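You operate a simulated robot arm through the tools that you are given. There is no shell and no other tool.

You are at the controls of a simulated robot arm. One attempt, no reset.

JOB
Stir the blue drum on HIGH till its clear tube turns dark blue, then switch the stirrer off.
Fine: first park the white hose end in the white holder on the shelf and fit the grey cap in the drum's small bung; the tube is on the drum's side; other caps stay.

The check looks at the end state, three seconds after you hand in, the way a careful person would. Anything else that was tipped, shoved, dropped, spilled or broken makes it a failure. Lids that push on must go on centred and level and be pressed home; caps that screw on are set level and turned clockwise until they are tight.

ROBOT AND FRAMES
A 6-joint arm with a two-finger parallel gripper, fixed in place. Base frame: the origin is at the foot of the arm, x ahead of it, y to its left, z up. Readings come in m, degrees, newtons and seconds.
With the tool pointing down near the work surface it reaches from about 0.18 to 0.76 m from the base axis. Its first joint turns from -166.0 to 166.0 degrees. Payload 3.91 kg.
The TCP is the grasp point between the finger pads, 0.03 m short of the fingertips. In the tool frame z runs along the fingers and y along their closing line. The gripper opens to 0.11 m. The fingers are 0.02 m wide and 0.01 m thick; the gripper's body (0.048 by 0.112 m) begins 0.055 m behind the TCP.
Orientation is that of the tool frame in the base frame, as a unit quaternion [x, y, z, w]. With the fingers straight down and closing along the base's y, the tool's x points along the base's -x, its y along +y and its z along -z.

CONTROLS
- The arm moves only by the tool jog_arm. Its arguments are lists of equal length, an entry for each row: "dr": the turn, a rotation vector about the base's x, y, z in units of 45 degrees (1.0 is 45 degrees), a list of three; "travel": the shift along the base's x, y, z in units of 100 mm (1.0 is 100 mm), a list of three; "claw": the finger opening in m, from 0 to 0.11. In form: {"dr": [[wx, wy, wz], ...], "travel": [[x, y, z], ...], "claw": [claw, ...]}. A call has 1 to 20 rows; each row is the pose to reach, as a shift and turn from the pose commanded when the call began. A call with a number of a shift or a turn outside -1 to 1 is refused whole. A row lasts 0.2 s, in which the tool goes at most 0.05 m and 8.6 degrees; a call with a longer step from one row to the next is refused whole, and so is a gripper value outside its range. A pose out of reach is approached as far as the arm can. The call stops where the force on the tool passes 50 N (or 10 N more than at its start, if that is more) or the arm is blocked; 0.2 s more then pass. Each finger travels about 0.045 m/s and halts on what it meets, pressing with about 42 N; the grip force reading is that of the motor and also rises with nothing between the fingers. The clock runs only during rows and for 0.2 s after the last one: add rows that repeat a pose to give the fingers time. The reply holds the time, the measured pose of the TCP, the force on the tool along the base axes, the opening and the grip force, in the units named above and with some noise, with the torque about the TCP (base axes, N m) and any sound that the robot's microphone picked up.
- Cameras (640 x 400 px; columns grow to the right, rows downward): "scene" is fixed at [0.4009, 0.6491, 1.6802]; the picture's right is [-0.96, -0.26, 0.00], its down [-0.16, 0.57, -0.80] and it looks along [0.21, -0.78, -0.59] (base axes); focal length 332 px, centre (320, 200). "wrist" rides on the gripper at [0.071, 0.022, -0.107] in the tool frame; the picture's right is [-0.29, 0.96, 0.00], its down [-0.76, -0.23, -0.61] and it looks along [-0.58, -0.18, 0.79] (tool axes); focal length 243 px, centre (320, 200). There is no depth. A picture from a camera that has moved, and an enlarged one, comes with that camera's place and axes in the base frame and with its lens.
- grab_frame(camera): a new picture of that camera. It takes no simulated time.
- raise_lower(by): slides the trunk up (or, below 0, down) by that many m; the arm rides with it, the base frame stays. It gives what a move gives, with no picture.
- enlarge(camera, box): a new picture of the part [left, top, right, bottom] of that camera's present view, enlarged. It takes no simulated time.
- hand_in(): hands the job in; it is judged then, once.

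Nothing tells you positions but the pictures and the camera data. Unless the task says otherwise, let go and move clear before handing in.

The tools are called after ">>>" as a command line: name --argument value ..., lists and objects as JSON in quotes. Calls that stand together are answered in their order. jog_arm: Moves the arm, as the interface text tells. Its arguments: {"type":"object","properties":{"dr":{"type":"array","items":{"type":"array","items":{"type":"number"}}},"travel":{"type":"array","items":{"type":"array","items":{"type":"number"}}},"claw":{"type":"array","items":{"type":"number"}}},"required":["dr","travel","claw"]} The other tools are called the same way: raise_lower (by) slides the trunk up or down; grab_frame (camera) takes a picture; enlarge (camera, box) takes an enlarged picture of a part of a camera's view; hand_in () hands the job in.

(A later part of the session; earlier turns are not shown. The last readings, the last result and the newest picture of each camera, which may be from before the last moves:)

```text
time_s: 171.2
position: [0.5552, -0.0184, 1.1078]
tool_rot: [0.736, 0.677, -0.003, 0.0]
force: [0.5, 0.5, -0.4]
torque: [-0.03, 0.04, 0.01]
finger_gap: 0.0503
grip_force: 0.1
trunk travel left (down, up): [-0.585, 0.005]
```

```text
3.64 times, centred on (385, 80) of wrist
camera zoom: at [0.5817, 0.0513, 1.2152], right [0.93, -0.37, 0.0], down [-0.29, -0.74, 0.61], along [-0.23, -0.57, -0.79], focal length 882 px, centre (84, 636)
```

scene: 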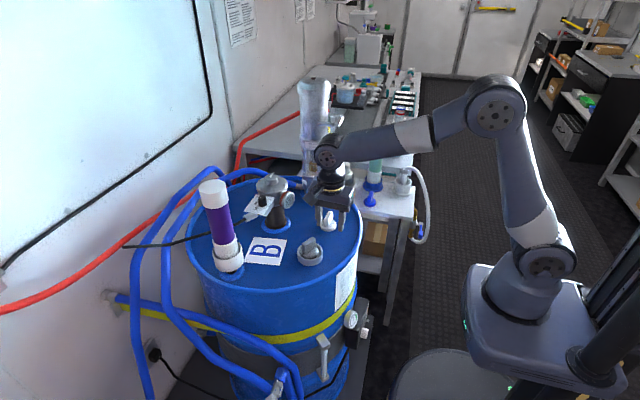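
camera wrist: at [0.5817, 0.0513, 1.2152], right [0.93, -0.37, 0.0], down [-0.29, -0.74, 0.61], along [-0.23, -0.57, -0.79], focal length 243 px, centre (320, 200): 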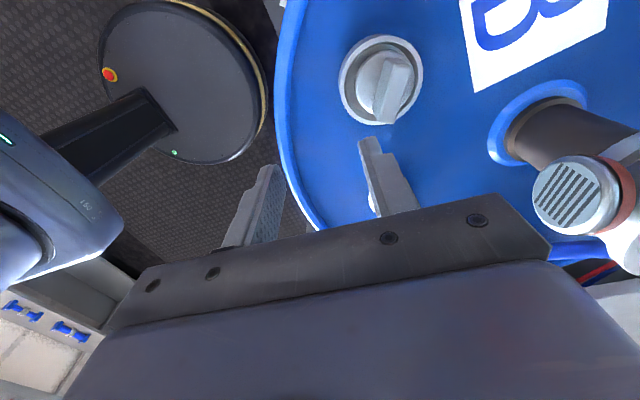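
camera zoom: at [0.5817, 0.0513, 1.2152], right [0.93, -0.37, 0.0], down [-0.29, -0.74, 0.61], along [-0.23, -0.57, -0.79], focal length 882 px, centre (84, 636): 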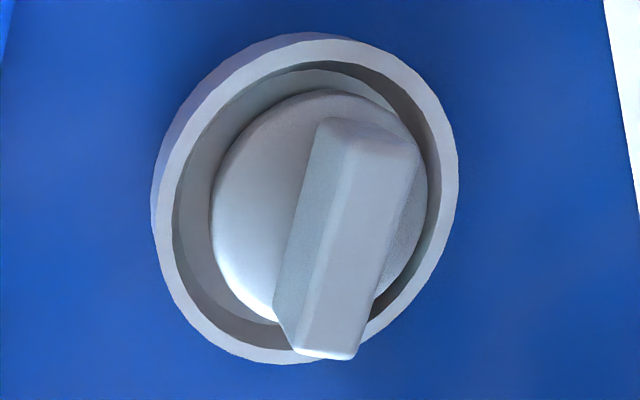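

I need a side view to judge whether it's level. I'll swing the tool into a tilted pose so the wrist camera looks at the cap nearly horizontally.

>>> jog_arm --dr '[[0, 0, 0.15], [0, 0, 0.3], [0, 0, 0.45], [0, 0, 0.6], [0, 0, 0.722]]' --travel '[[-0.15, 0.1, 0], [-0.3, 0.2, 0], [-0.45, 0.3, 0], [-0.6, 0.4, 0], [-0.6, 0.4, 0]]' --claw '[0.05, 0.05, 0.05, 0.05, 0.05]'

>>> jog_arm --dr '[[0, 0, 0.15], [0, 0, 0.3], [0, 0, 0.45], [0, 0, 0.6], [0, 0, 0.722]]' --travel '[[0, 0, 0], [0, 0, 0], [0, 0, 0], [0, 0, 0], [0, 0, 0]]' --claw '[0.05, 0.05, 0.05, 0.05, 0.05]'

>>> jog_arm --dr '[[-0.08, -0.139, 0], [-0.16, -0.278, 0], [-0.24, -0.416, 0], [-0.32, -0.554, 0], [-0.361, -0.625, 0]]' --travel '[[0, 0, 0], [0, 0, 0], [0, 0, 0], [0, 0, 0], [0, 0, 0]]' --claw '[0.05, 0.05, 0.05, 0.05, 0.05]'

>>> jog_arm --dr '[[-0.08, -0.139, 0], [-0.16, -0.278, 0], [-0.24, -0.416, 0], [-0.32, -0.554, 0], [-0.361, -0.625, 0]]' --travel '[[0, 0, 0], [0, 0, -0.15], [0, 0, -0.35], [0, 0, -0.55], [0, 0, -0.7]]' --claw '[0.05, 0.05, 0.05, 0.05, 0.05]'

>>> grab_frame --camera "wrist"

```text
time_s: 172.4
position: [0.4961, 0.0208, 1.1079]
tool_rot: [0.517, 0.856, -0.002, 0.001]
force: [-0.1, -0.2, -0.1]
torque: [-0.02, 0.0, 0.01]
finger_gap: 0.0501
grip_force: 0.1
trunk travel left (down, up): [-0.585, 0.005]
```

```text
time_s: 173.6
position: [0.4963, 0.0202, 1.1083]
tool_rot: [0.257, 0.966, -0.002, 0.001]
force: [1.0, 0.5, -0.6]
torque: [-0.01, -0.01, 0.01]
finger_gap: 0.05
grip_force: 0.1
trunk travel left (down, up): [-0.585, 0.005]
```

```text
time_s: 174.8
position: [0.4952, 0.0196, 1.1076]
tool_rot: [0.248, 0.927, -0.075, 0.272]
force: [0.3, -0.1, -0.1]
torque: [0.0, -0.01, 0.02]
finger_gap: 0.0501
grip_force: 0.0
trunk travel left (down, up): [-0.585, 0.005]
```

```text
time_s: 176.0
position: [0.4953, 0.0201, 1.0379]
tool_rot: [0.218, 0.813, -0.142, 0.521]
force: [0.5, 0.4, -0.1]
torque: [0.0, 0.04, 0.0]
finger_gap: 0.0501
grip_force: 0.1
trunk travel left (down, up): [-0.585, 0.005]
```

```text
taken
camera wrist: at [0.3951, 0.104, 1.018], right [0.59, 0.77, 0.26], down [-0.32, -0.08, 0.95], along [0.75, -0.64, 0.2], focal length 243 px, centre (320, 200)
```

wrist: 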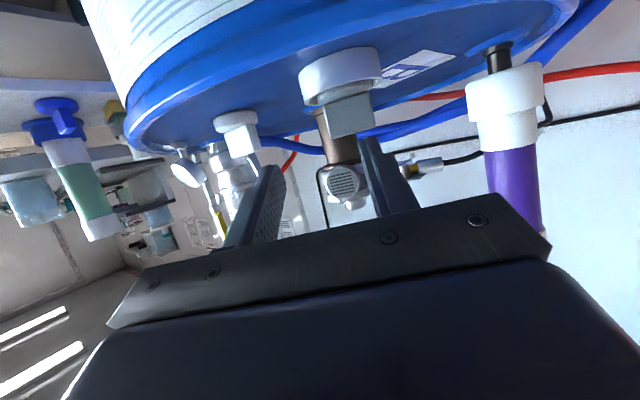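

>>> enlarge --camera "wrist" --box '[290, 30, 400, 150]'

>>> enlarge --camera "wrist" --box '[200, 90, 290, 180]'

```text
3.33 times, centred on (345, 90) of wrist
camera zoom: at [0.3951, 0.104, 1.018], right [0.59, 0.77, 0.26], down [-0.32, -0.08, 0.95], along [0.75, -0.64, 0.2], focal length 809 px, centre (237, 567)
```

zoom: 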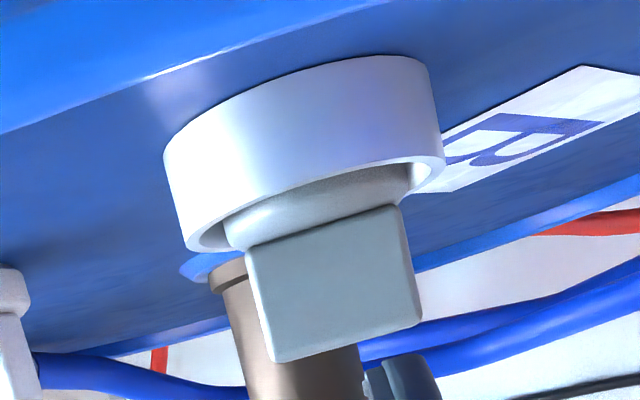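

```text
4.44 times, centred on (245, 135) of wrist
camera zoom: at [0.3951, 0.104, 1.018], right [0.59, 0.77, 0.26], down [-0.32, -0.08, 0.95], along [0.75, -0.64, 0.2], focal length 1078 px, centre (653, 489)
```

zoom: 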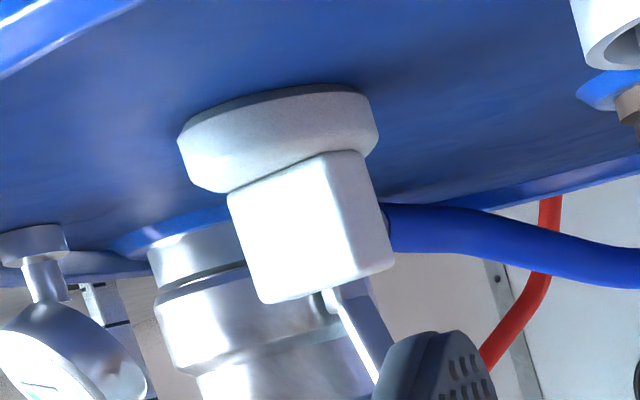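

The cap is level and seated, but it settled about 2.7 mm off-centre in +x when released. I'll straighten the tool, re-grip, and centre it properly.

>>> jog_arm --dr '[[0.08, 0.139, 0], [0.16, 0.278, 0], [0.24, 0.416, 0], [0.32, 0.554, 0], [0.361, 0.625, 0]]' --travel '[[0, 0, 0.2], [0, 0, 0.4], [0, 0, 0.6], [0, 0, 0.7], [0, 0, 0.7]]' --claw '[0.05, 0.05, 0.05, 0.05, 0.05]'

>>> jog_arm --dr '[[0.08, 0.139, 0], [0.16, 0.278, 0], [0.24, 0.416, 0], [0.32, 0.554, 0], [0.361, 0.625, 0]]' --travel '[[0, 0, 0], [0, 0, 0], [0, 0, 0], [0, 0, 0], [0, 0, 0]]' --claw '[0.05, 0.05, 0.05, 0.05, 0.05]'

>>> jog_arm --dr '[[0, 0, 0.17], [0, 0, 0.34], [0, 0, 0.51], [0, 0, 0.68], [0, 0, 0.85], [0, 0, 1.0]]' --travel '[[0.2, 0, 0], [0.4, -0.1, 0], [0.6, -0.15, 0], [0.8, -0.2, 0], [0.95, -0.25, 0], [0.95, -0.25, 0]]' --claw '[0.05, 0.05, 0.05, 0.05, 0.05, 0.05]'

>>> jog_arm --dr '[[0, 0, 0.17], [0, 0, 0.34], [0, 0, 0.51], [0, 0, 0.68], [0, 0, 0.85], [0, 0, 1.0], [0, 0, 1.0]]' --travel '[[0.1, -0.1, 0], [0.2, -0.15, 0], [0.25, -0.15, 0], [0.25, -0.15, -0.1], [0.25, -0.15, -0.2], [0.25, -0.15, -0.3], [0.25, -0.15, -0.4]]' --claw '[0.05, 0.05, 0.05, 0.05, 0.05, 0.05, 0.05]'

>>> enlarge --camera "wrist" --box '[250, 30, 390, 200]'

>>> enlarge --camera "scene" --box '[290, 230, 330, 270]'

```text
time_s: 177.2
position: [0.4962, 0.0193, 1.1068]
tool_rot: [0.248, 0.927, -0.074, 0.272]
force: [-0.1, 0.2, 0.1]
torque: [0.0, 0.0, -0.01]
finger_gap: 0.0503
grip_force: 0.1
trunk travel left (down, up): [-0.585, 0.005]
```

```text
time_s: 178.4
position: [0.4955, 0.0201, 1.1069]
tool_rot: [0.259, 0.966, -0.001, 0.0]
force: [0.4, -0.2, 0.0]
torque: [0.03, 0.01, -0.01]
finger_gap: 0.0503
grip_force: 0.0
trunk travel left (down, up): [-0.585, 0.005]
```

```text
time_s: 179.8
position: [0.5893, -0.0042, 1.1085]
tool_rot: [-0.133, 0.991, -0.001, 0.002]
force: [-0.3, 0.6, 0.1]
torque: [-0.03, 0.03, 0.0]
finger_gap: 0.0503
grip_force: 0.1
trunk travel left (down, up): [-0.585, 0.005]
```

```text
time_s: 181.4
position: [0.6156, -0.0191, 1.0667]
tool_rot: [-0.501, 0.865, 0.0, 0.003]
force: [-0.3, 0.4, -0.2]
torque: [0.01, 0.01, 0.0]
finger_gap: 0.05
grip_force: 0.1
trunk travel left (down, up): [-0.585, 0.005]
```

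```text
2.35 times, centred on (320, 115) of wrist
camera zoom: at [0.5596, -0.0702, 1.1746], right [-0.69, 0.73, 0.0], down [0.57, 0.54, 0.61], along [0.45, 0.42, -0.79], focal length 571 px, centre (320, 400)
```

zoom: 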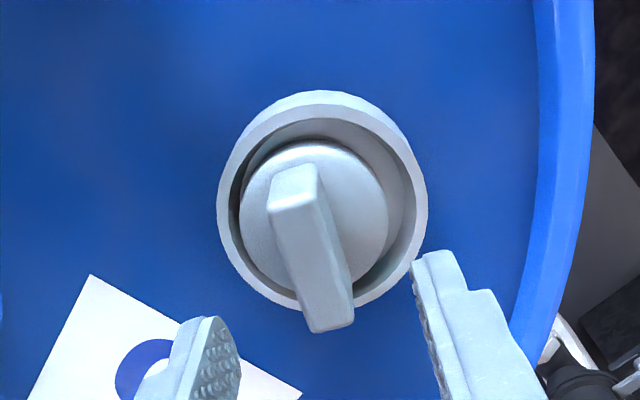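

```text
10.00 times, centred on (310, 250) of scene
camera zoom: at [0.4009, 0.6491, 1.6802], right [-0.96, -0.26, 0.0], down [-0.16, 0.57, -0.8], along [0.21, -0.78, -0.59], focal length 3316 px, centre (420, -300)
```

zoom: 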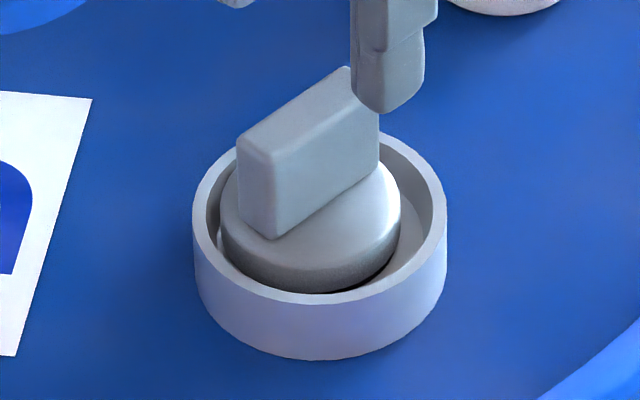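

>>> jog_arm --dr '[[0, 0, 0], [0, 0, 0], [0, 0, 0], [0, 0, 0], [0, 0, 0], [0, 0, 0], [0, 0, 0], [0, 0, 0]]' --travel '[[0, 0, -0.2], [0, 0, -0.4], [0, 0, -0.58], [0, 0, -0.58], [0, 0, -0.58], [0, 0, -0.58], [0, 0, -0.58], [0, 0, -0.58]]' --claw '[0.05, 0.05, 0.05, 0.035, 0.025, 0.015, 0.005, 0.005]'

>>> enlarge --camera "wrist" --box '[250, 50, 390, 220]'

>>> enlarge --camera "scene" --box '[290, 230, 330, 270]'

```text
time_s: 183.2
position: [0.6154, -0.0204, 1.0096]
tool_rot: [-0.5, 0.866, -0.002, 0.002]
force: [0.7, -0.3, 0.1]
torque: [0.0, 0.01, 0.01]
finger_gap: 0.015
grip_force: 41.9
trunk travel left (down, up): [-0.585, 0.005]
```

```text
2.35 times, centred on (320, 135) of wrist
camera zoom: at [0.5593, -0.0705, 1.1167], right [-0.69, 0.73, 0.0], down [0.58, 0.54, 0.61], along [0.45, 0.42, -0.79], focal length 571 px, centre (320, 353)
```

zoom: 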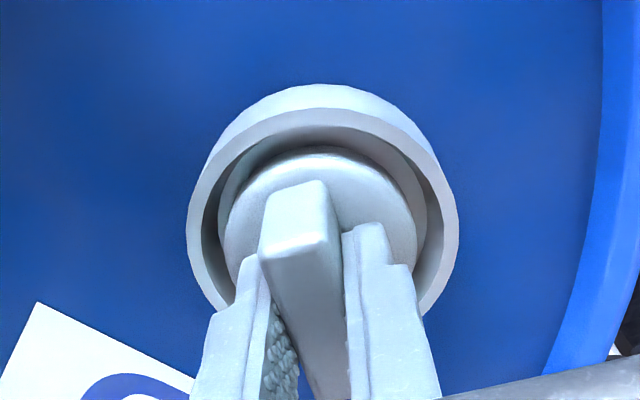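

```text
10.00 times, centred on (310, 250) of scene
camera zoom: at [0.4009, 0.6491, 1.6802], right [-0.96, -0.26, 0.0], down [-0.16, 0.57, -0.8], along [0.21, -0.78, -0.59], focal length 3316 px, centre (420, -300)
```

zoom: 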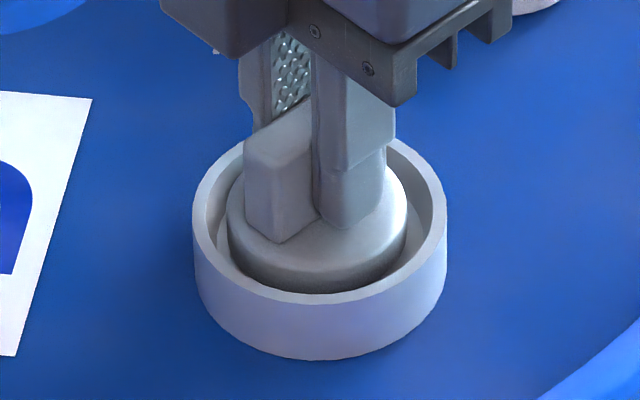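

Nearly centred. I'll nudge by under 1 mm, hold it with light fingertip pressure on the disc while opening so it doesn't drag, then rise.

>>> jog_arm --dr '[[0, 0, 0], [0, 0, 0], [0, 0, 0], [0, 0, 0], [0, 0, 0]]' --travel '[[-0.007, 0.004, 0], [-0.007, 0.004, -0.01], [-0.007, 0.004, -0.02], [-0.007, 0.004, -0.03], [-0.007, 0.004, -0.04]]' --claw '[0.005, 0.005, 0.005, 0.005, 0.005]'

>>> enlarge --camera "scene" --box '[290, 230, 330, 270]'

>>> enlarge --camera "wrist" --box '[250, 50, 390, 220]'

```text
time_s: 184.4
position: [0.614, -0.0212, 1.0078]
tool_rot: [-0.5, 0.866, -0.003, 0.005]
force: [1.7, -1.3, 30.5]
torque: [-0.25, 0.55, 0.05]
finger_gap: 0.0152
grip_force: 41.5
trunk travel left (down, up): [-0.585, 0.005]
```

```text
10.00 times, centred on (310, 250) of scene
camera zoom: at [0.4009, 0.6491, 1.6802], right [-0.96, -0.26, 0.0], down [-0.16, 0.57, -0.8], along [0.21, -0.78, -0.59], focal length 3316 px, centre (420, -300)
```

zoom: 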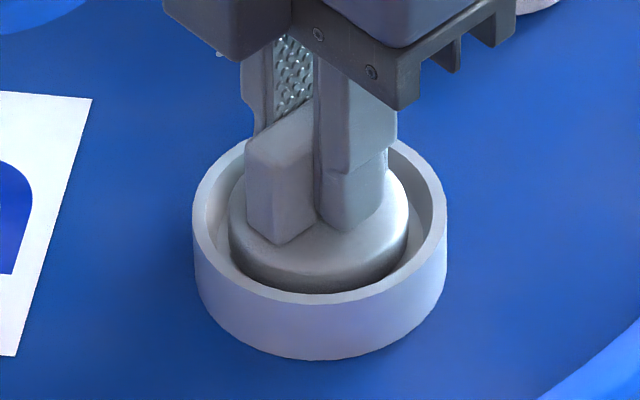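

```text
2.35 times, centred on (320, 135) of wrist
camera zoom: at [0.5579, -0.0698, 1.1162], right [-0.69, 0.73, -0.01], down [0.57, 0.54, 0.62], along [0.45, 0.42, -0.79], focal length 571 px, centre (320, 353)
```

zoom: 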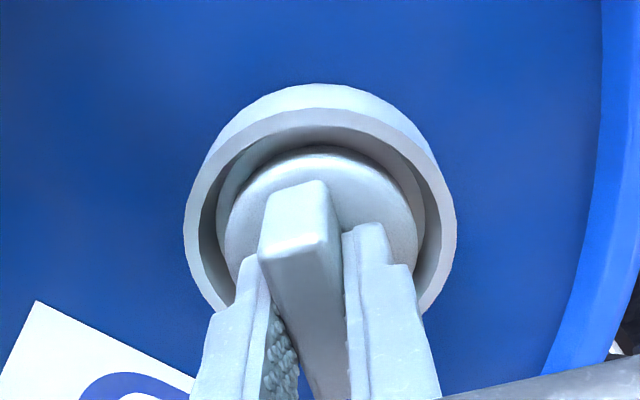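

Now it's centred within about 0.3 mm and pressed at 30 N. Since the centring is at its best, I'll try a further clockwise twist here.

>>> jog_arm --dr '[[0, 0, -0.15], [0, 0, -0.3], [0, 0, -0.45], [0, 0, -0.6], [0, 0, -0.75], [0, 0, -0.9], [0, 0, -0.9]]' --travel '[[0, 0, 0.01], [0, 0, 0.01], [0, 0, 0.01], [0, 0, 0.01], [0, 0, 0.01], [0, 0, 0.01], [0, 0, 0.01]]' --claw '[0.005, 0.005, 0.005, 0.005, 0.005, 0.005, 0.005]'

>>> jog_arm --dr '[[0, 0, -0.15], [0, 0, -0.3], [0, 0, -0.45], [0, 0, -0.6], [0, 0, -0.75], [0, 0, -0.9], [0, 0, -0.9]]' --travel '[[0, 0, 0], [0, 0, 0], [0, 0, 0], [0, 0, 0], [0, 0, 0], [0, 0, 0], [0, 0, 0]]' --claw '[0.005, 0.005, 0.005, 0.005, 0.005, 0.005, 0.005]'

>>> enlarge --camera "scene" --box '[290, 230, 330, 270]'

>>> enlarge --camera "wrist" --box '[250, 50, 390, 220]'

```text
time_s: 186.0
position: [0.6117, -0.0193, 1.0074]
tool_rot: [-0.169, 0.986, -0.001, 0.004]
force: [-8.5, -5.0, 28.4]
torque: [0.12, 0.48, 0.15]
finger_gap: 0.0154
grip_force: 42.2
trunk travel left (down, up): [-0.585, 0.005]
```

```text
time_s: 187.6
position: [0.6138, -0.0185, 1.0075]
tool_rot: [0.182, 0.983, -0.002, 0.003]
force: [2.0, 4.4, 22.3]
torque: [0.22, -0.28, 0.12]
finger_gap: 0.0153
grip_force: 41.7
trunk travel left (down, up): [-0.585, 0.005]
```

```text
10.00 times, centred on (310, 250) of scene
camera zoom: at [0.4009, 0.6491, 1.6802], right [-0.96, -0.26, 0.0], down [-0.16, 0.57, -0.8], along [0.21, -0.78, -0.59], focal length 3316 px, centre (420, -300)
```

zoom: 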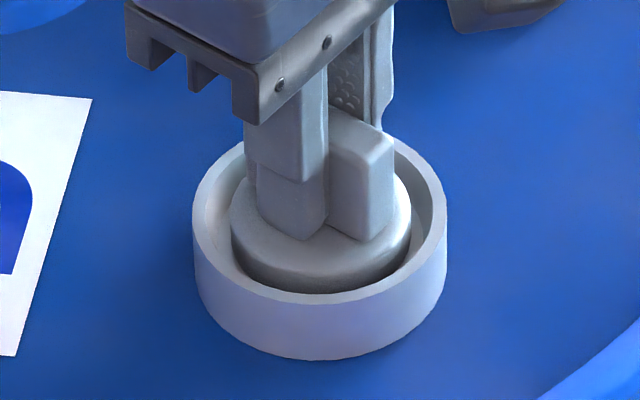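

```text
2.35 times, centred on (320, 135) of wrist
camera zoom: at [0.5534, 0.0287, 1.1149], right [0.61, 0.79, 0.0], down [0.62, -0.48, 0.61], along [0.48, -0.38, -0.79], focal length 571 px, centre (320, 353)
```

zoom: 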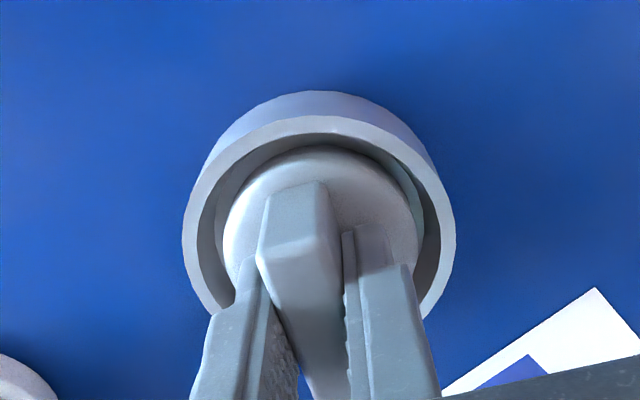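

>>> jog_arm --dr '[[0, 0, 0], [0, 0, 0], [0, 0, 0], [0, 0, 0], [0, 0, 0]]' --travel '[[0, 0, 0.01], [0, 0, 0.01], [0, 0, 0.01], [0, 0, 0.01], [0, 0, 0.01]]' --claw '[0.005, 0.015, 0.03, 0.045, 0.045]'

>>> jog_arm --dr '[[0, 0, 0], [0, 0, 0], [0, 0, 0], [0, 0, 0], [0, 0, 0]]' --travel '[[0, 0, 0.15], [0, 0, 0.4], [0, 0, 0.7], [0, 0, 1.0], [0, 0, 1.0]]' --claw '[0.045, 0.05, 0.05, 0.05, 0.05]'

>>> enlarge --camera "scene" --box '[290, 230, 330, 270]'

>>> enlarge --camera "wrist" --box '[250, 30, 390, 200]'

```text
time_s: 188.8
position: [0.6138, -0.0203, 1.0075]
tool_rot: [0.181, 0.983, -0.003, 0.002]
force: [0.0, -2.7, 5.0]
torque: [0.04, 0.05, 0.01]
finger_gap: 0.044
grip_force: 0.1
trunk travel left (down, up): [-0.585, 0.005]
```

```text
time_s: 190.0
position: [0.6148, -0.0196, 1.1086]
tool_rot: [0.182, 0.983, -0.002, 0.002]
force: [0.0, -0.7, -0.1]
torque: [0.0, 0.0, -0.01]
finger_gap: 0.0501
grip_force: 0.1
trunk travel left (down, up): [-0.585, 0.005]
```

```text
10.00 times, centred on (310, 250) of scene
camera zoom: at [0.4009, 0.6491, 1.6802], right [-0.96, -0.26, 0.0], down [-0.16, 0.57, -0.8], along [0.21, -0.78, -0.59], focal length 3316 px, centre (420, -300)
```

zoom: 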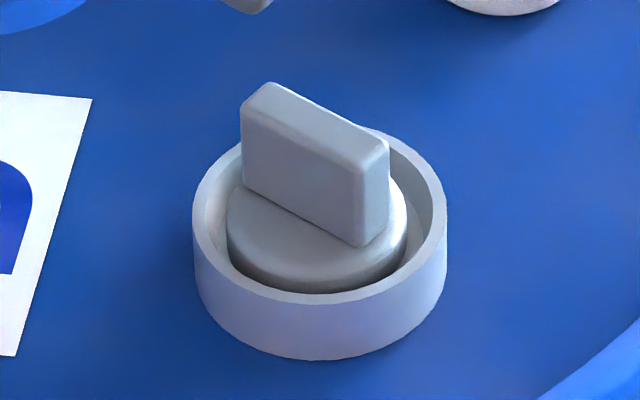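

```text
2.35 times, centred on (320, 115) of wrist
camera zoom: at [0.5544, 0.028, 1.215], right [0.61, 0.79, 0.0], down [0.63, -0.48, 0.61], along [0.48, -0.38, -0.79], focal length 571 px, centre (320, 400)
```

zoom: 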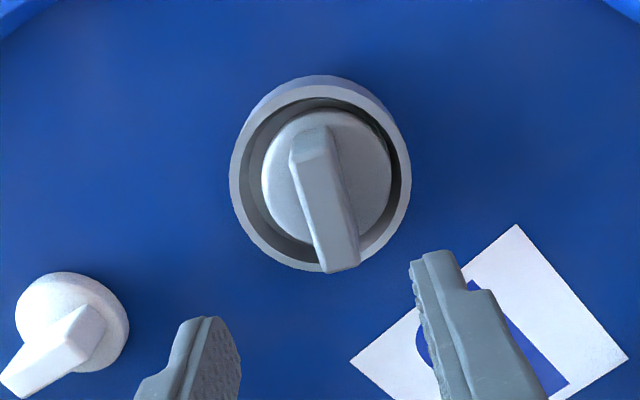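

The cap is seated and level within its socket. Now for the stirrer: I'll tilt the tool outward to get a close wrist view of the knob plate.

>>> jog_arm --dr '[[-0.06, -0.156, 0], [-0.12, -0.311, 0], [-0.179, -0.467, 0], [-0.239, -0.623, 0], [-0.298, -0.778, 0], [-0.358, -0.934, 0], [-0.358, -0.934, 0]]' --travel '[[0, -0.1, 0.2], [0, -0.2, 0.4], [0, -0.3, 0.6], [0, -0.4, 0.8], [0, -0.5, 0.9], [0, -0.6, 0.9], [0, -0.6, 0.9]]' --claw '[0.05, 0.05, 0.05, 0.05, 0.05, 0.05, 0.05]'

>>> grab_frame --camera "wrist"

>>> grab_frame --camera "scene"

```text
time_s: 191.6
position: [0.6146, -0.0797, 1.1975]
tool_rot: [0.168, 0.907, -0.072, 0.379]
force: [-0.1, 0.3, 0.2]
torque: [0.03, -0.02, 0.03]
finger_gap: 0.0502
grip_force: 0.0
trunk travel left (down, up): [-0.585, 0.005]
```

```text
taken
camera wrist: at [0.5035, -0.0126, 1.223], right [0.53, 0.82, 0.2], down [0.01, -0.25, 0.97], along [0.84, -0.52, -0.14], focal length 243 px, centre (320, 200)
```

wrist: 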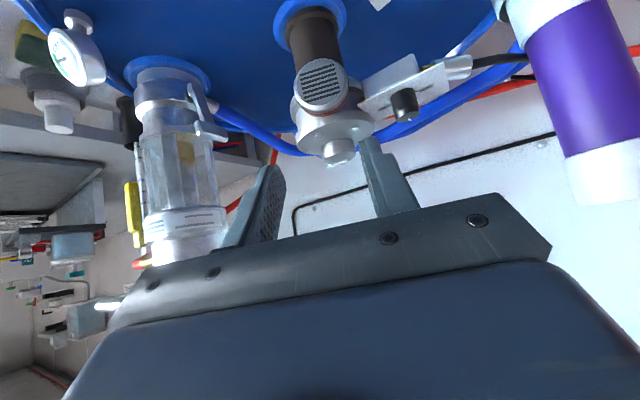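

```text
taken
```

scene: 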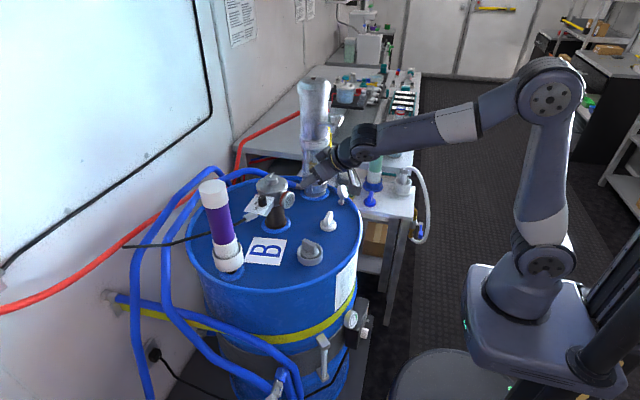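

>>> enlarge --camera "wrist" --box '[340, 30, 480, 150]'

>>> enlarge --camera "scene" --box '[240, 180, 290, 230]'

>>> enlarge --camera "scene" --box '[300, 320, 350, 390]'

```text
3.33 times, centred on (410, 90) of wrist
camera zoom: at [0.5035, -0.0126, 1.223], right [0.53, 0.82, 0.2], down [0.01, -0.25, 0.97], along [0.84, -0.52, -0.14], focal length 809 px, centre (20, 567)
```

zoom: 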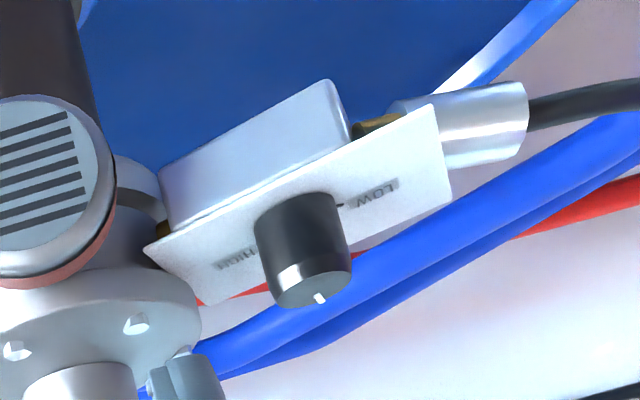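

```text
8.00 times, centred on (265, 205) of scene
camera zoom: at [0.4009, 0.6491, 1.6802], right [-0.96, -0.26, 0.0], down [-0.16, 0.57, -0.8], along [0.21, -0.78, -0.59], focal length 2653 px, centre (760, 160)
```

zoom: 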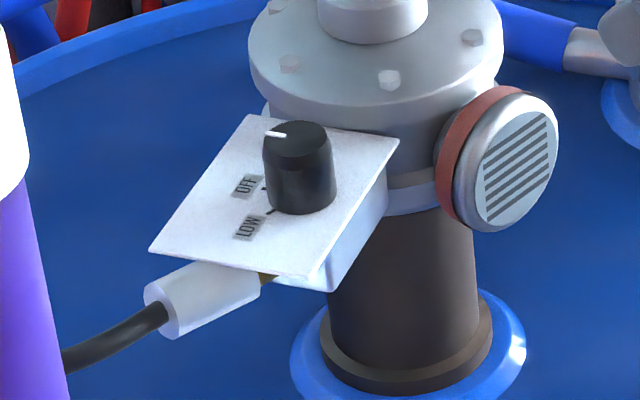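

```text
5.71 times, centred on (325, 355) of scene
camera zoom: at [0.4009, 0.6491, 1.6802], right [-0.96, -0.26, 0.0], down [-0.16, 0.57, -0.8], along [0.21, -0.78, -0.59], focal length 1895 px, centre (291, -686)
```

zoom: 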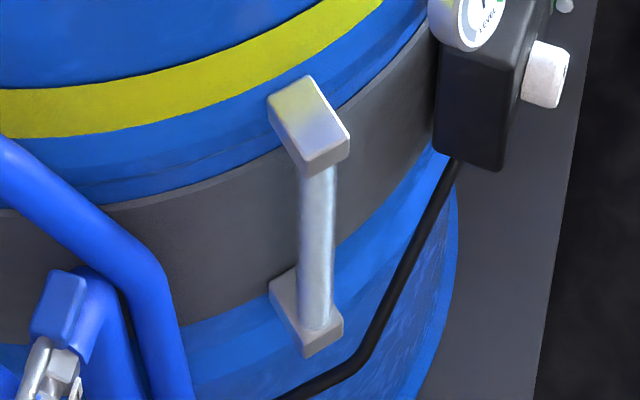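

LOW, OFF and HIGH are about 60° apart, with OFF facing +x. So HIGH is a 60° clockwise turn. The knob top triangulates to (0.762,-0.046,1.124), about 26 mm across. I'll approach with the tool tilted 25° for reach.

>>> jog_arm --dr '[[0.054, 0.141, 0], [0.109, 0.282, 0], [0.163, 0.423, 0], [0.163, 0.423, 0], [0.163, 0.423, 0]]' --travel '[[0.1, 0.04, 0.02], [0.25, 0.1, 0.05], [0.4, 0.15, 0.1], [0.55, 0.18, 0.1], [0.6, 0.18, 0.1]]' --claw '[0.05, 0.055, 0.06, 0.06, 0.06]'

>>> grab_frame --camera "wrist"

>>> enlarge --camera "scene" --box '[200, 140, 340, 240]'

```text
time_s: 192.8
position: [0.6744, -0.0611, 1.2073]
tool_rot: [0.178, 0.96, -0.041, 0.211]
force: [-0.7, 0.3, -0.6]
torque: [0.03, 0.02, 0.02]
finger_gap: 0.0599
grip_force: 0.0
trunk travel left (down, up): [-0.585, 0.005]
```

```text
taken
camera wrist: at [0.579, 0.0, 1.2753], right [0.59, 0.8, 0.12], down [0.32, -0.37, 0.87], along [0.74, -0.47, -0.48], focal length 243 px, centre (320, 200)
```

wrist: 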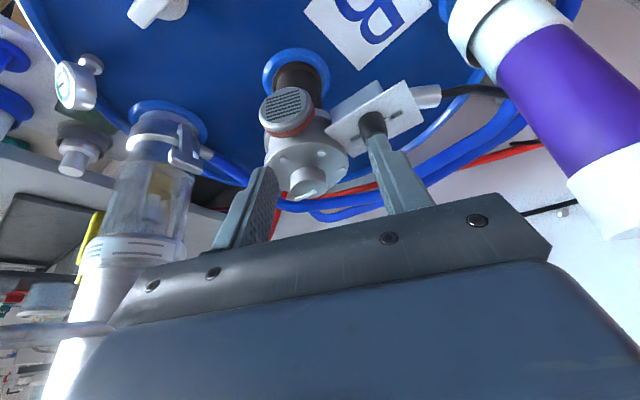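

```text
4.00 times, centred on (270, 190) of scene
camera zoom: at [0.4009, 0.6491, 1.6802], right [-0.96, -0.26, 0.0], down [-0.16, 0.57, -0.8], along [0.21, -0.78, -0.59], focal length 1326 px, centre (520, 240)
```

zoom: 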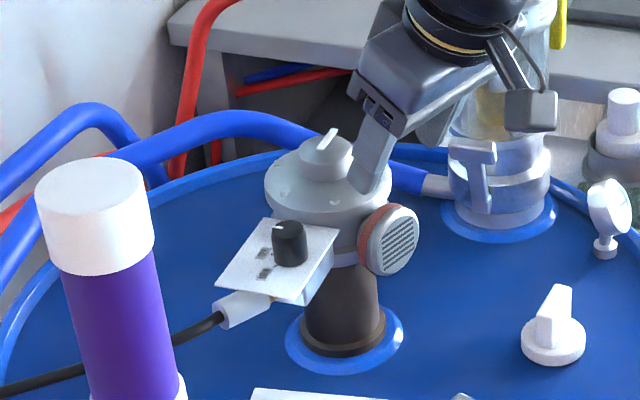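

>>> enlarge --camera "wrist" --box '[310, 60, 450, 180]'

>>> enlarge --camera "scene" --box '[245, 180, 295, 225]'

```text
3.33 times, centred on (380, 120) of wrist
camera zoom: at [0.579, 0.0, 1.2753], right [0.59, 0.8, 0.12], down [0.32, -0.37, 0.87], along [0.74, -0.47, -0.48], focal length 809 px, centre (120, 467)
```

zoom: 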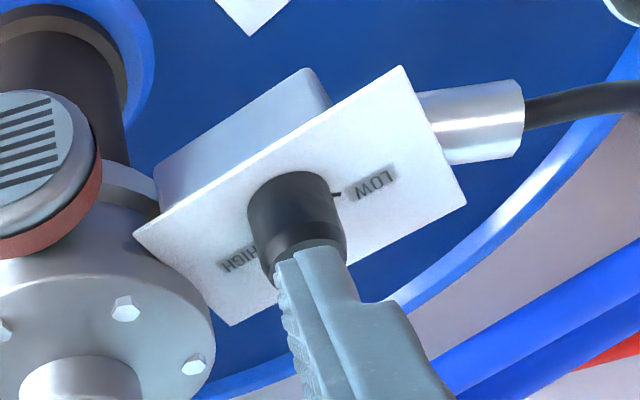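

```text
8.89 times, centred on (270, 202) of scene
camera zoom: at [0.4009, 0.6491, 1.6802], right [-0.96, -0.26, 0.0], down [-0.16, 0.57, -0.8], along [0.21, -0.78, -0.59], focal length 2948 px, centre (764, 178)
```

zoom: 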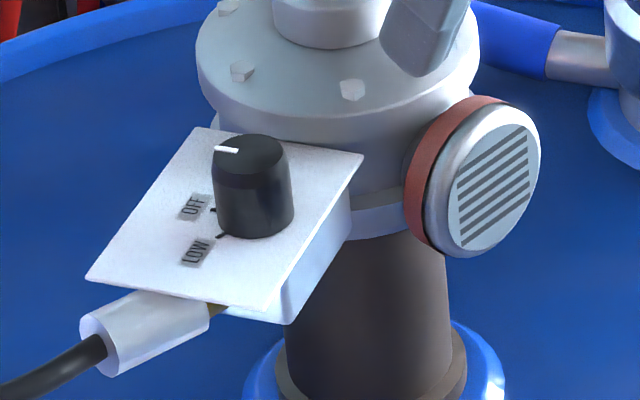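

>>> jog_arm --dr '[[0, 0, 0.08], [0, 0, 0.16], [0, 0, 0.189], [0, 0, 0.189]]' --travel '[[0.25, 0.05, 0], [0.5, 0.1, -0.03], [0.75, 0.17, -0.07], [0.778, 0.173, -0.07]]' --claw '[0.06, 0.06, 0.06, 0.06]'

>>> grab_frame --camera "wrist"

>>> enlarge --camera "scene" --box '[220, 150, 310, 230]'

```text
time_s: 193.8
position: [0.7526, -0.043, 1.2014]
tool_rot: [0.105, 0.971, -0.024, 0.213]
force: [0.8, 0.4, 0.2]
torque: [0.03, -0.02, 0.03]
finger_gap: 0.0599
grip_force: 0.1
trunk travel left (down, up): [-0.585, 0.005]
```

```text
taken
camera wrist: at [0.6494, 0.0026, 1.269], right [0.46, 0.88, 0.12], down [0.38, -0.32, 0.87], along [0.8, -0.36, -0.48], focal length 243 px, centre (320, 200)
```

wrist: 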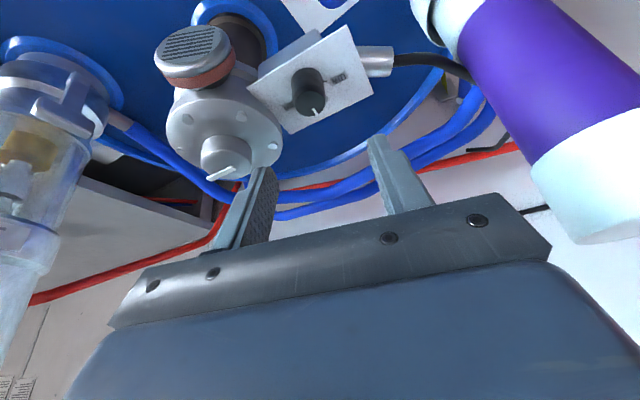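

```text
5.00 times, centred on (265, 190) of scene
camera zoom: at [0.4009, 0.6491, 1.6802], right [-0.96, -0.26, 0.0], down [-0.16, 0.57, -0.8], along [0.21, -0.78, -0.59], focal length 1658 px, centre (595, 250)
```

zoom: 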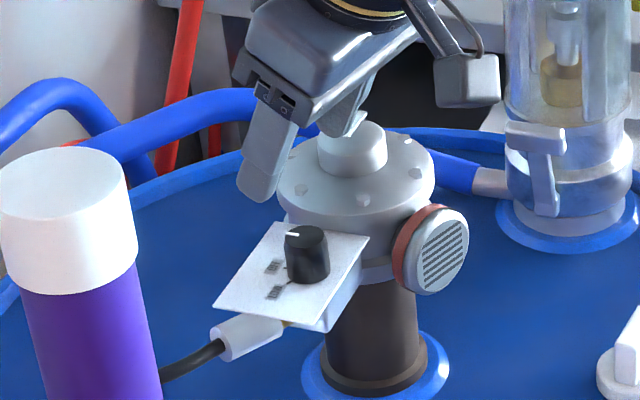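

>>> enlarge --camera "wrist" --box '[250, 30, 390, 150]'

```text
3.33 times, centred on (320, 90) of wrist
camera zoom: at [0.6494, 0.0026, 1.269], right [0.46, 0.88, 0.12], down [0.38, -0.32, 0.87], along [0.8, -0.36, -0.48], focal length 809 px, centre (320, 567)
```

zoom: 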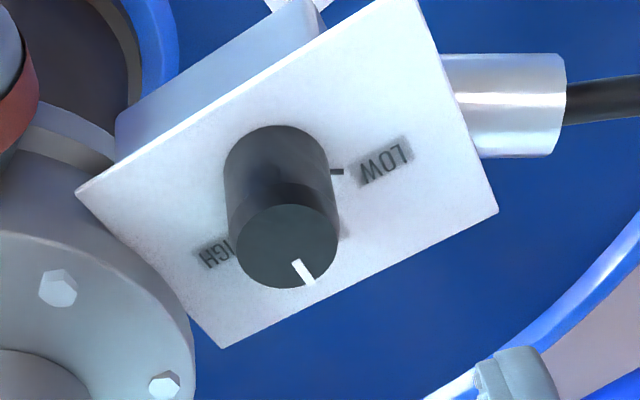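

The close view confirms the pointer at OFF, with HIGH on the -y side. The knob top is at (0.761,-0.045,1.124). I'll narrow the fingers to clear the motor head and descend around the knob.

>>> jog_arm --dr '[[0, 0, 0], [0, 0, 0], [0, 0, 0], [0, 0, 0], [0, 0, 0]]' --travel '[[-0.005, 0.002, 0], [-0.01, 0.003, -0.15], [-0.01, 0.003, -0.3], [-0.01, 0.003, -0.4], [-0.01, 0.003, -0.45]]' --claw '[0.05, 0.045, 0.045, 0.045, 0.045]'

>>> grab_frame --camera "wrist"

>>> enlarge --camera "scene" --box '[230, 160, 300, 230]'

```text
time_s: 195.0
position: [0.7497, -0.0441, 1.1553]
tool_rot: [0.107, 0.971, -0.025, 0.215]
force: [-0.5, -0.2, -0.3]
torque: [0.02, 0.03, 0.02]
finger_gap: 0.0454
grip_force: 0.1
trunk travel left (down, up): [-0.585, 0.005]
```

```text
taken
camera wrist: at [0.6481, 0.0026, 1.2232], right [0.46, 0.88, 0.12], down [0.37, -0.32, 0.87], along [0.8, -0.36, -0.47], focal length 243 px, centre (320, 200)
```

wrist: 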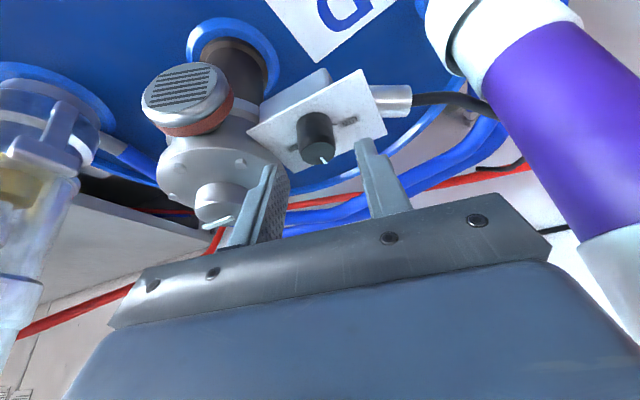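

```text
5.71 times, centred on (265, 195) of scene
camera zoom: at [0.4009, 0.6491, 1.6802], right [-0.96, -0.26, 0.0], down [-0.16, 0.57, -0.8], along [0.21, -0.78, -0.59], focal length 1895 px, centre (634, 229)
```

zoom: 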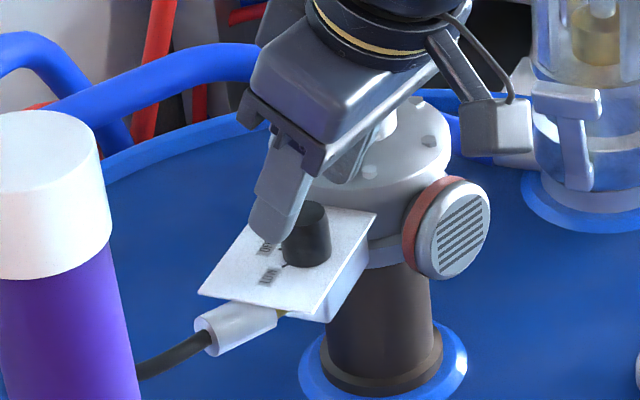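

>>> jog_arm --dr '[[0, 0, 0], [0, 0, 0], [0, 0, 0], [0, 0, 0]]' --travel '[[0, 0, -0.07], [0, 0, -0.14], [0, 0, -0.21], [0, 0, -0.21]]' --claw '[0.045, 0.045, 0.045, 0.045]'

>>> enlarge --camera "wrist" --box '[220, 80, 420, 240]'

>>> enlarge --camera "scene" --box '[240, 170, 300, 230]'

```text
time_s: 196.0
position: [0.7518, -0.0433, 1.135]
tool_rot: [0.106, 0.971, -0.025, 0.214]
force: [-0.5, -0.1, -0.5]
torque: [-0.01, 0.02, 0.0]
finger_gap: 0.045
grip_force: 0.1
trunk travel left (down, up): [-0.585, 0.005]
```

```text
2.50 times, centred on (320, 160) of wrist
camera zoom: at [0.648, 0.0024, 1.2022], right [0.46, 0.88, 0.12], down [0.37, -0.32, 0.87], along [0.8, -0.36, -0.48], focal length 606 px, centre (320, 300)
```

zoom: 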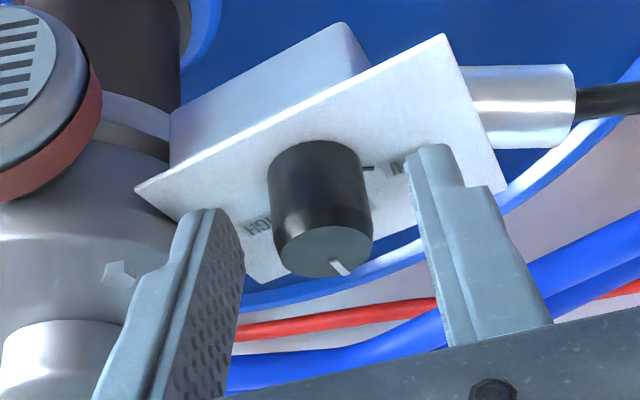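

```text
6.67 times, centred on (270, 200) of scene
camera zoom: at [0.4009, 0.6491, 1.6802], right [-0.96, -0.26, 0.0], down [-0.16, 0.57, -0.8], along [0.21, -0.78, -0.59], focal length 2211 px, centre (653, 200)
```

zoom: 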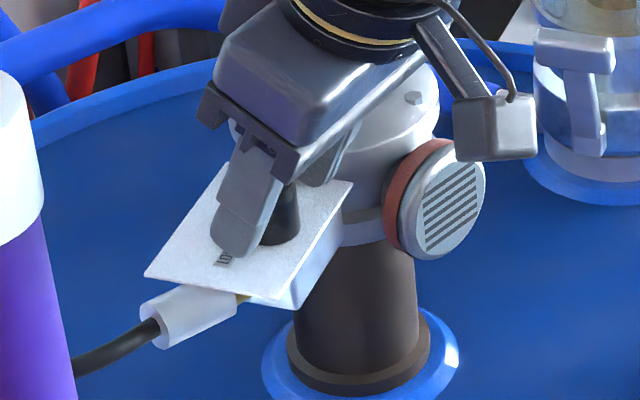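

The fingers straddle the knob and clear the plate. Gripping the knob.

>>> jog_arm --dr '[[0, 0, 0], [0, 0, 0], [0, 0, 0], [0, 0, 0], [0, 0, 0]]' --travel '[[0, 0, 0], [0, 0, 0], [0, 0, 0], [0, 0, 0], [0, 0, 0]]' --claw '[0.035, 0.025, 0.015, 0.01, 0.01]'

>>> enlarge --camera "wrist" --box '[220, 80, 420, 240]'

>>> enlarge --camera "scene" --box '[240, 170, 300, 230]'

>>> enlarge --camera "scene" --box '[300, 320, 350, 390]'

```text
time_s: 197.2
position: [0.7517, -0.0443, 1.1352]
tool_rot: [0.105, 0.971, -0.025, 0.213]
force: [-0.4, -2.1, -1.1]
torque: [0.2, -0.04, -0.02]
finger_gap: 0.0244
grip_force: 44.9
trunk travel left (down, up): [-0.585, 0.005]
```

```text
2.50 times, centred on (320, 160) of wrist
camera zoom: at [0.6479, 0.0021, 1.2023], right [0.46, 0.88, 0.12], down [0.37, -0.32, 0.87], along [0.8, -0.36, -0.48], focal length 606 px, centre (320, 300)
```

zoom: 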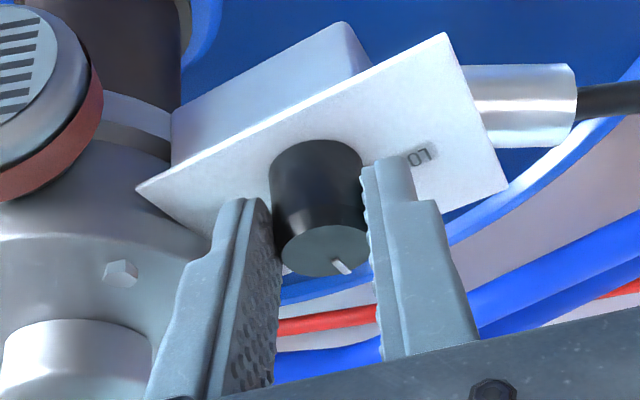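

```text
6.67 times, centred on (270, 200) of scene
camera zoom: at [0.4009, 0.6491, 1.6802], right [-0.96, -0.26, 0.0], down [-0.16, 0.57, -0.8], along [0.21, -0.78, -0.59], focal length 2211 px, centre (653, 200)
```

zoom: 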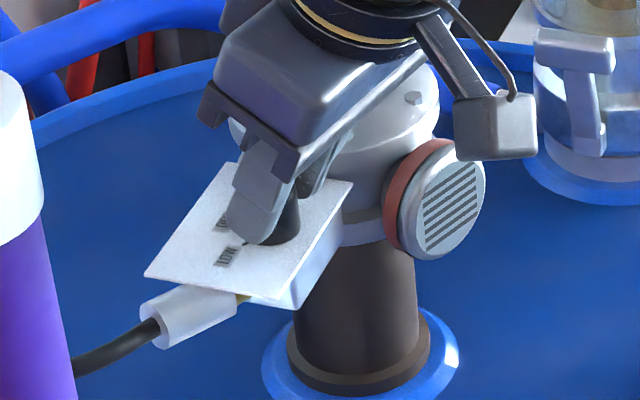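

```text
5.71 times, centred on (325, 355) of scene
camera zoom: at [0.4009, 0.6491, 1.6802], right [-0.96, -0.26, 0.0], down [-0.16, 0.57, -0.8], along [0.21, -0.78, -0.59], focal length 1895 px, centre (291, -686)
```

zoom: 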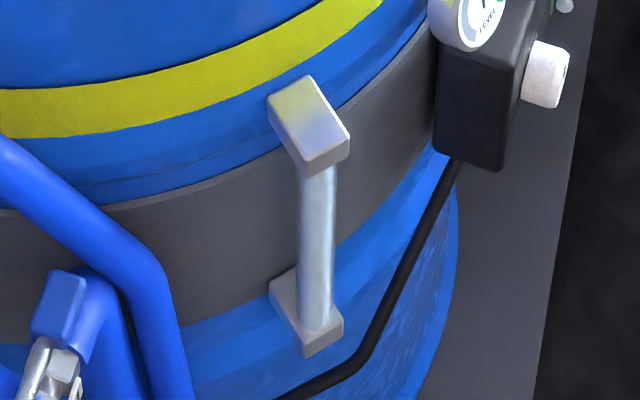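

The knob is gripped, but turning 60° from this yaw would bring the wrist camera close to the purple column. I'll open slightly, rotate the hand +22° around the knob first, then re-grip.

>>> jog_arm --dr '[[0, 0, 0], [0, 0, 0], [0, 0, 0.1667], [0, 0, 0.333], [0, 0, 0.502], [0, 0, 0.502]]' --travel '[[0, 0, 0], [0, 0, 0], [-0.002, -0.0127, 0], [-0.0023, -0.0255, 0], [-0.0009, -0.0384, 0], [-0.0009, -0.0384, 0]]' --claw '[0.033, 0.042, 0.042, 0.042, 0.042, 0.042]'

>>> enlarge --camera "wrist" --box '[220, 80, 420, 240]'

>>> enlarge --camera "scene" --box '[230, 160, 310, 230]'

```text
time_s: 198.6
position: [0.7518, -0.0477, 1.1349]
tool_rot: [-0.087, 0.973, 0.017, 0.214]
force: [0.1, -0.6, 0.7]
torque: [0.01, 0.01, -0.03]
finger_gap: 0.042
grip_force: 0.1
trunk travel left (down, up): [-0.585, 0.005]
```

```text
2.50 times, centred on (320, 160) of wrist
camera zoom: at [0.6382, -0.0445, 1.2021], right [0.09, 0.99, 0.12], down [0.47, -0.15, 0.87], along [0.88, -0.02, -0.48], focal length 606 px, centre (320, 300)
```

zoom: 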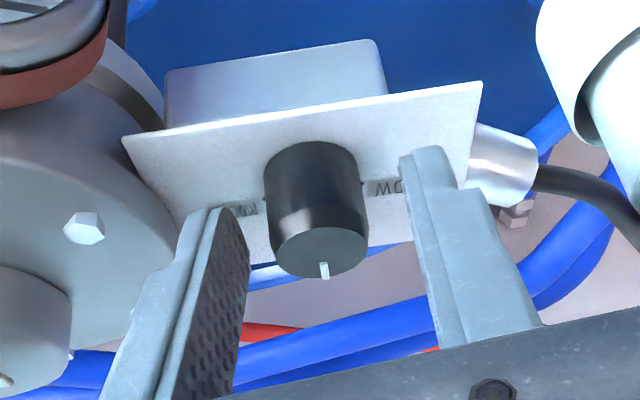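

```text
5.71 times, centred on (270, 195) of scene
camera zoom: at [0.4009, 0.6491, 1.6802], right [-0.96, -0.26, 0.0], down [-0.16, 0.57, -0.8], along [0.21, -0.78, -0.59], focal length 1895 px, centre (606, 229)
```

zoom: 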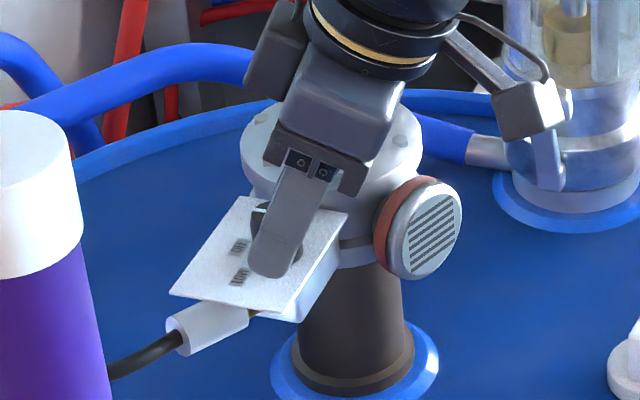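

There's room now. Gripping the knob and turning it clockwise toward HIGH, with the TCP following an arc around the knob axis.

>>> jog_arm --dr '[[0, 0, 0], [0, 0, 0], [0, 0, 0], [0, 0, 0]]' --travel '[[0, 0.003, 0], [0, 0.003, 0], [0, 0.003, 0], [0, 0.003, 0]]' --claw '[0.03, 0.015, 0.01, 0.01]'

>>> jog_arm --dr '[[0, 0, -0.1667], [0, 0, -0.333], [0, 0, -0.5], [0, 0, -0.667], [0, 0, -0.833], [0, 0, -1.0]]' --travel '[[-0.0014, 0.0127, 0], [-0.0011, 0.0255, 0], [0.0008, 0.0382, 0], [0.0044, 0.0505, 0], [0.0096, 0.0623, 0], [0.0162, 0.0732, 0]]' --claw '[0.01, 0.01, 0.01, 0.01, 0.01, 0.01]'

>>> enlarge --camera "wrist" --box '[220, 80, 420, 240]'

>>> enlarge --camera "scene" --box '[230, 160, 310, 230]'

>>> enlarge --camera "scene" --box '[300, 320, 350, 390]'

```text
time_s: 199.6
position: [0.7505, -0.0496, 1.1343]
tool_rot: [-0.085, 0.973, 0.017, 0.215]
force: [0.0, -8.2, -0.3]
torque: [-0.17, 0.02, -0.13]
finger_gap: 0.0245
grip_force: 44.6
trunk travel left (down, up): [-0.585, 0.005]
```

```text
time_s: 201.0
position: [0.7531, -0.0397, 1.1344]
tool_rot: [0.293, 0.932, -0.067, 0.204]
force: [6.2, -3.8, -0.7]
torque: [0.01, 0.05, 0.01]
finger_gap: 0.0243
grip_force: 44.9
trunk travel left (down, up): [-0.585, 0.005]
```

```text
2.50 times, centred on (320, 160) of wrist
camera zoom: at [0.675, 0.0424, 1.2024], right [0.76, 0.63, 0.12], down [0.23, -0.44, 0.87], along [0.6, -0.64, -0.48], focal length 606 px, centre (320, 300)
```

zoom: 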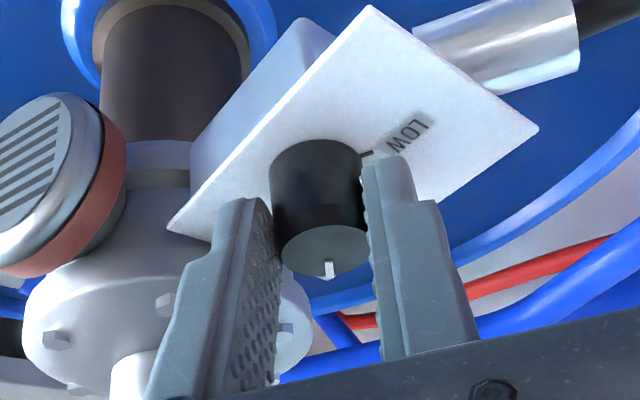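

```text
5.71 times, centred on (270, 195) of scene
camera zoom: at [0.4009, 0.6491, 1.6802], right [-0.96, -0.26, 0.0], down [-0.16, 0.57, -0.8], along [0.21, -0.78, -0.59], focal length 1895 px, centre (606, 229)
```

zoom: 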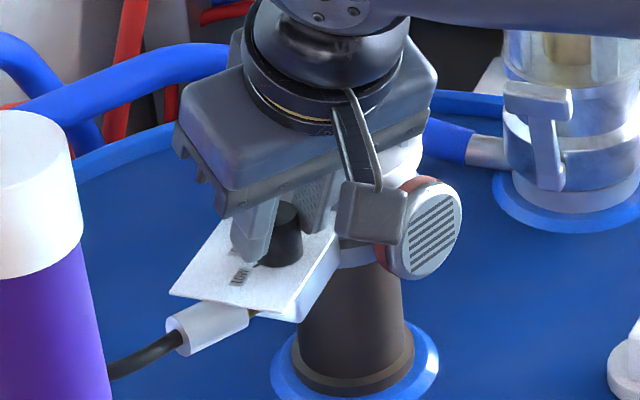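

```text
5.71 times, centred on (325, 355) of scene
camera zoom: at [0.4009, 0.6491, 1.6802], right [-0.96, -0.26, 0.0], down [-0.16, 0.57, -0.8], along [0.21, -0.78, -0.59], focal length 1895 px, centre (291, -686)
```

zoom: 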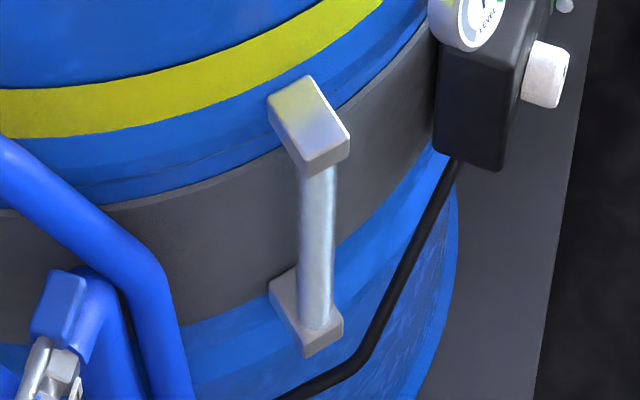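

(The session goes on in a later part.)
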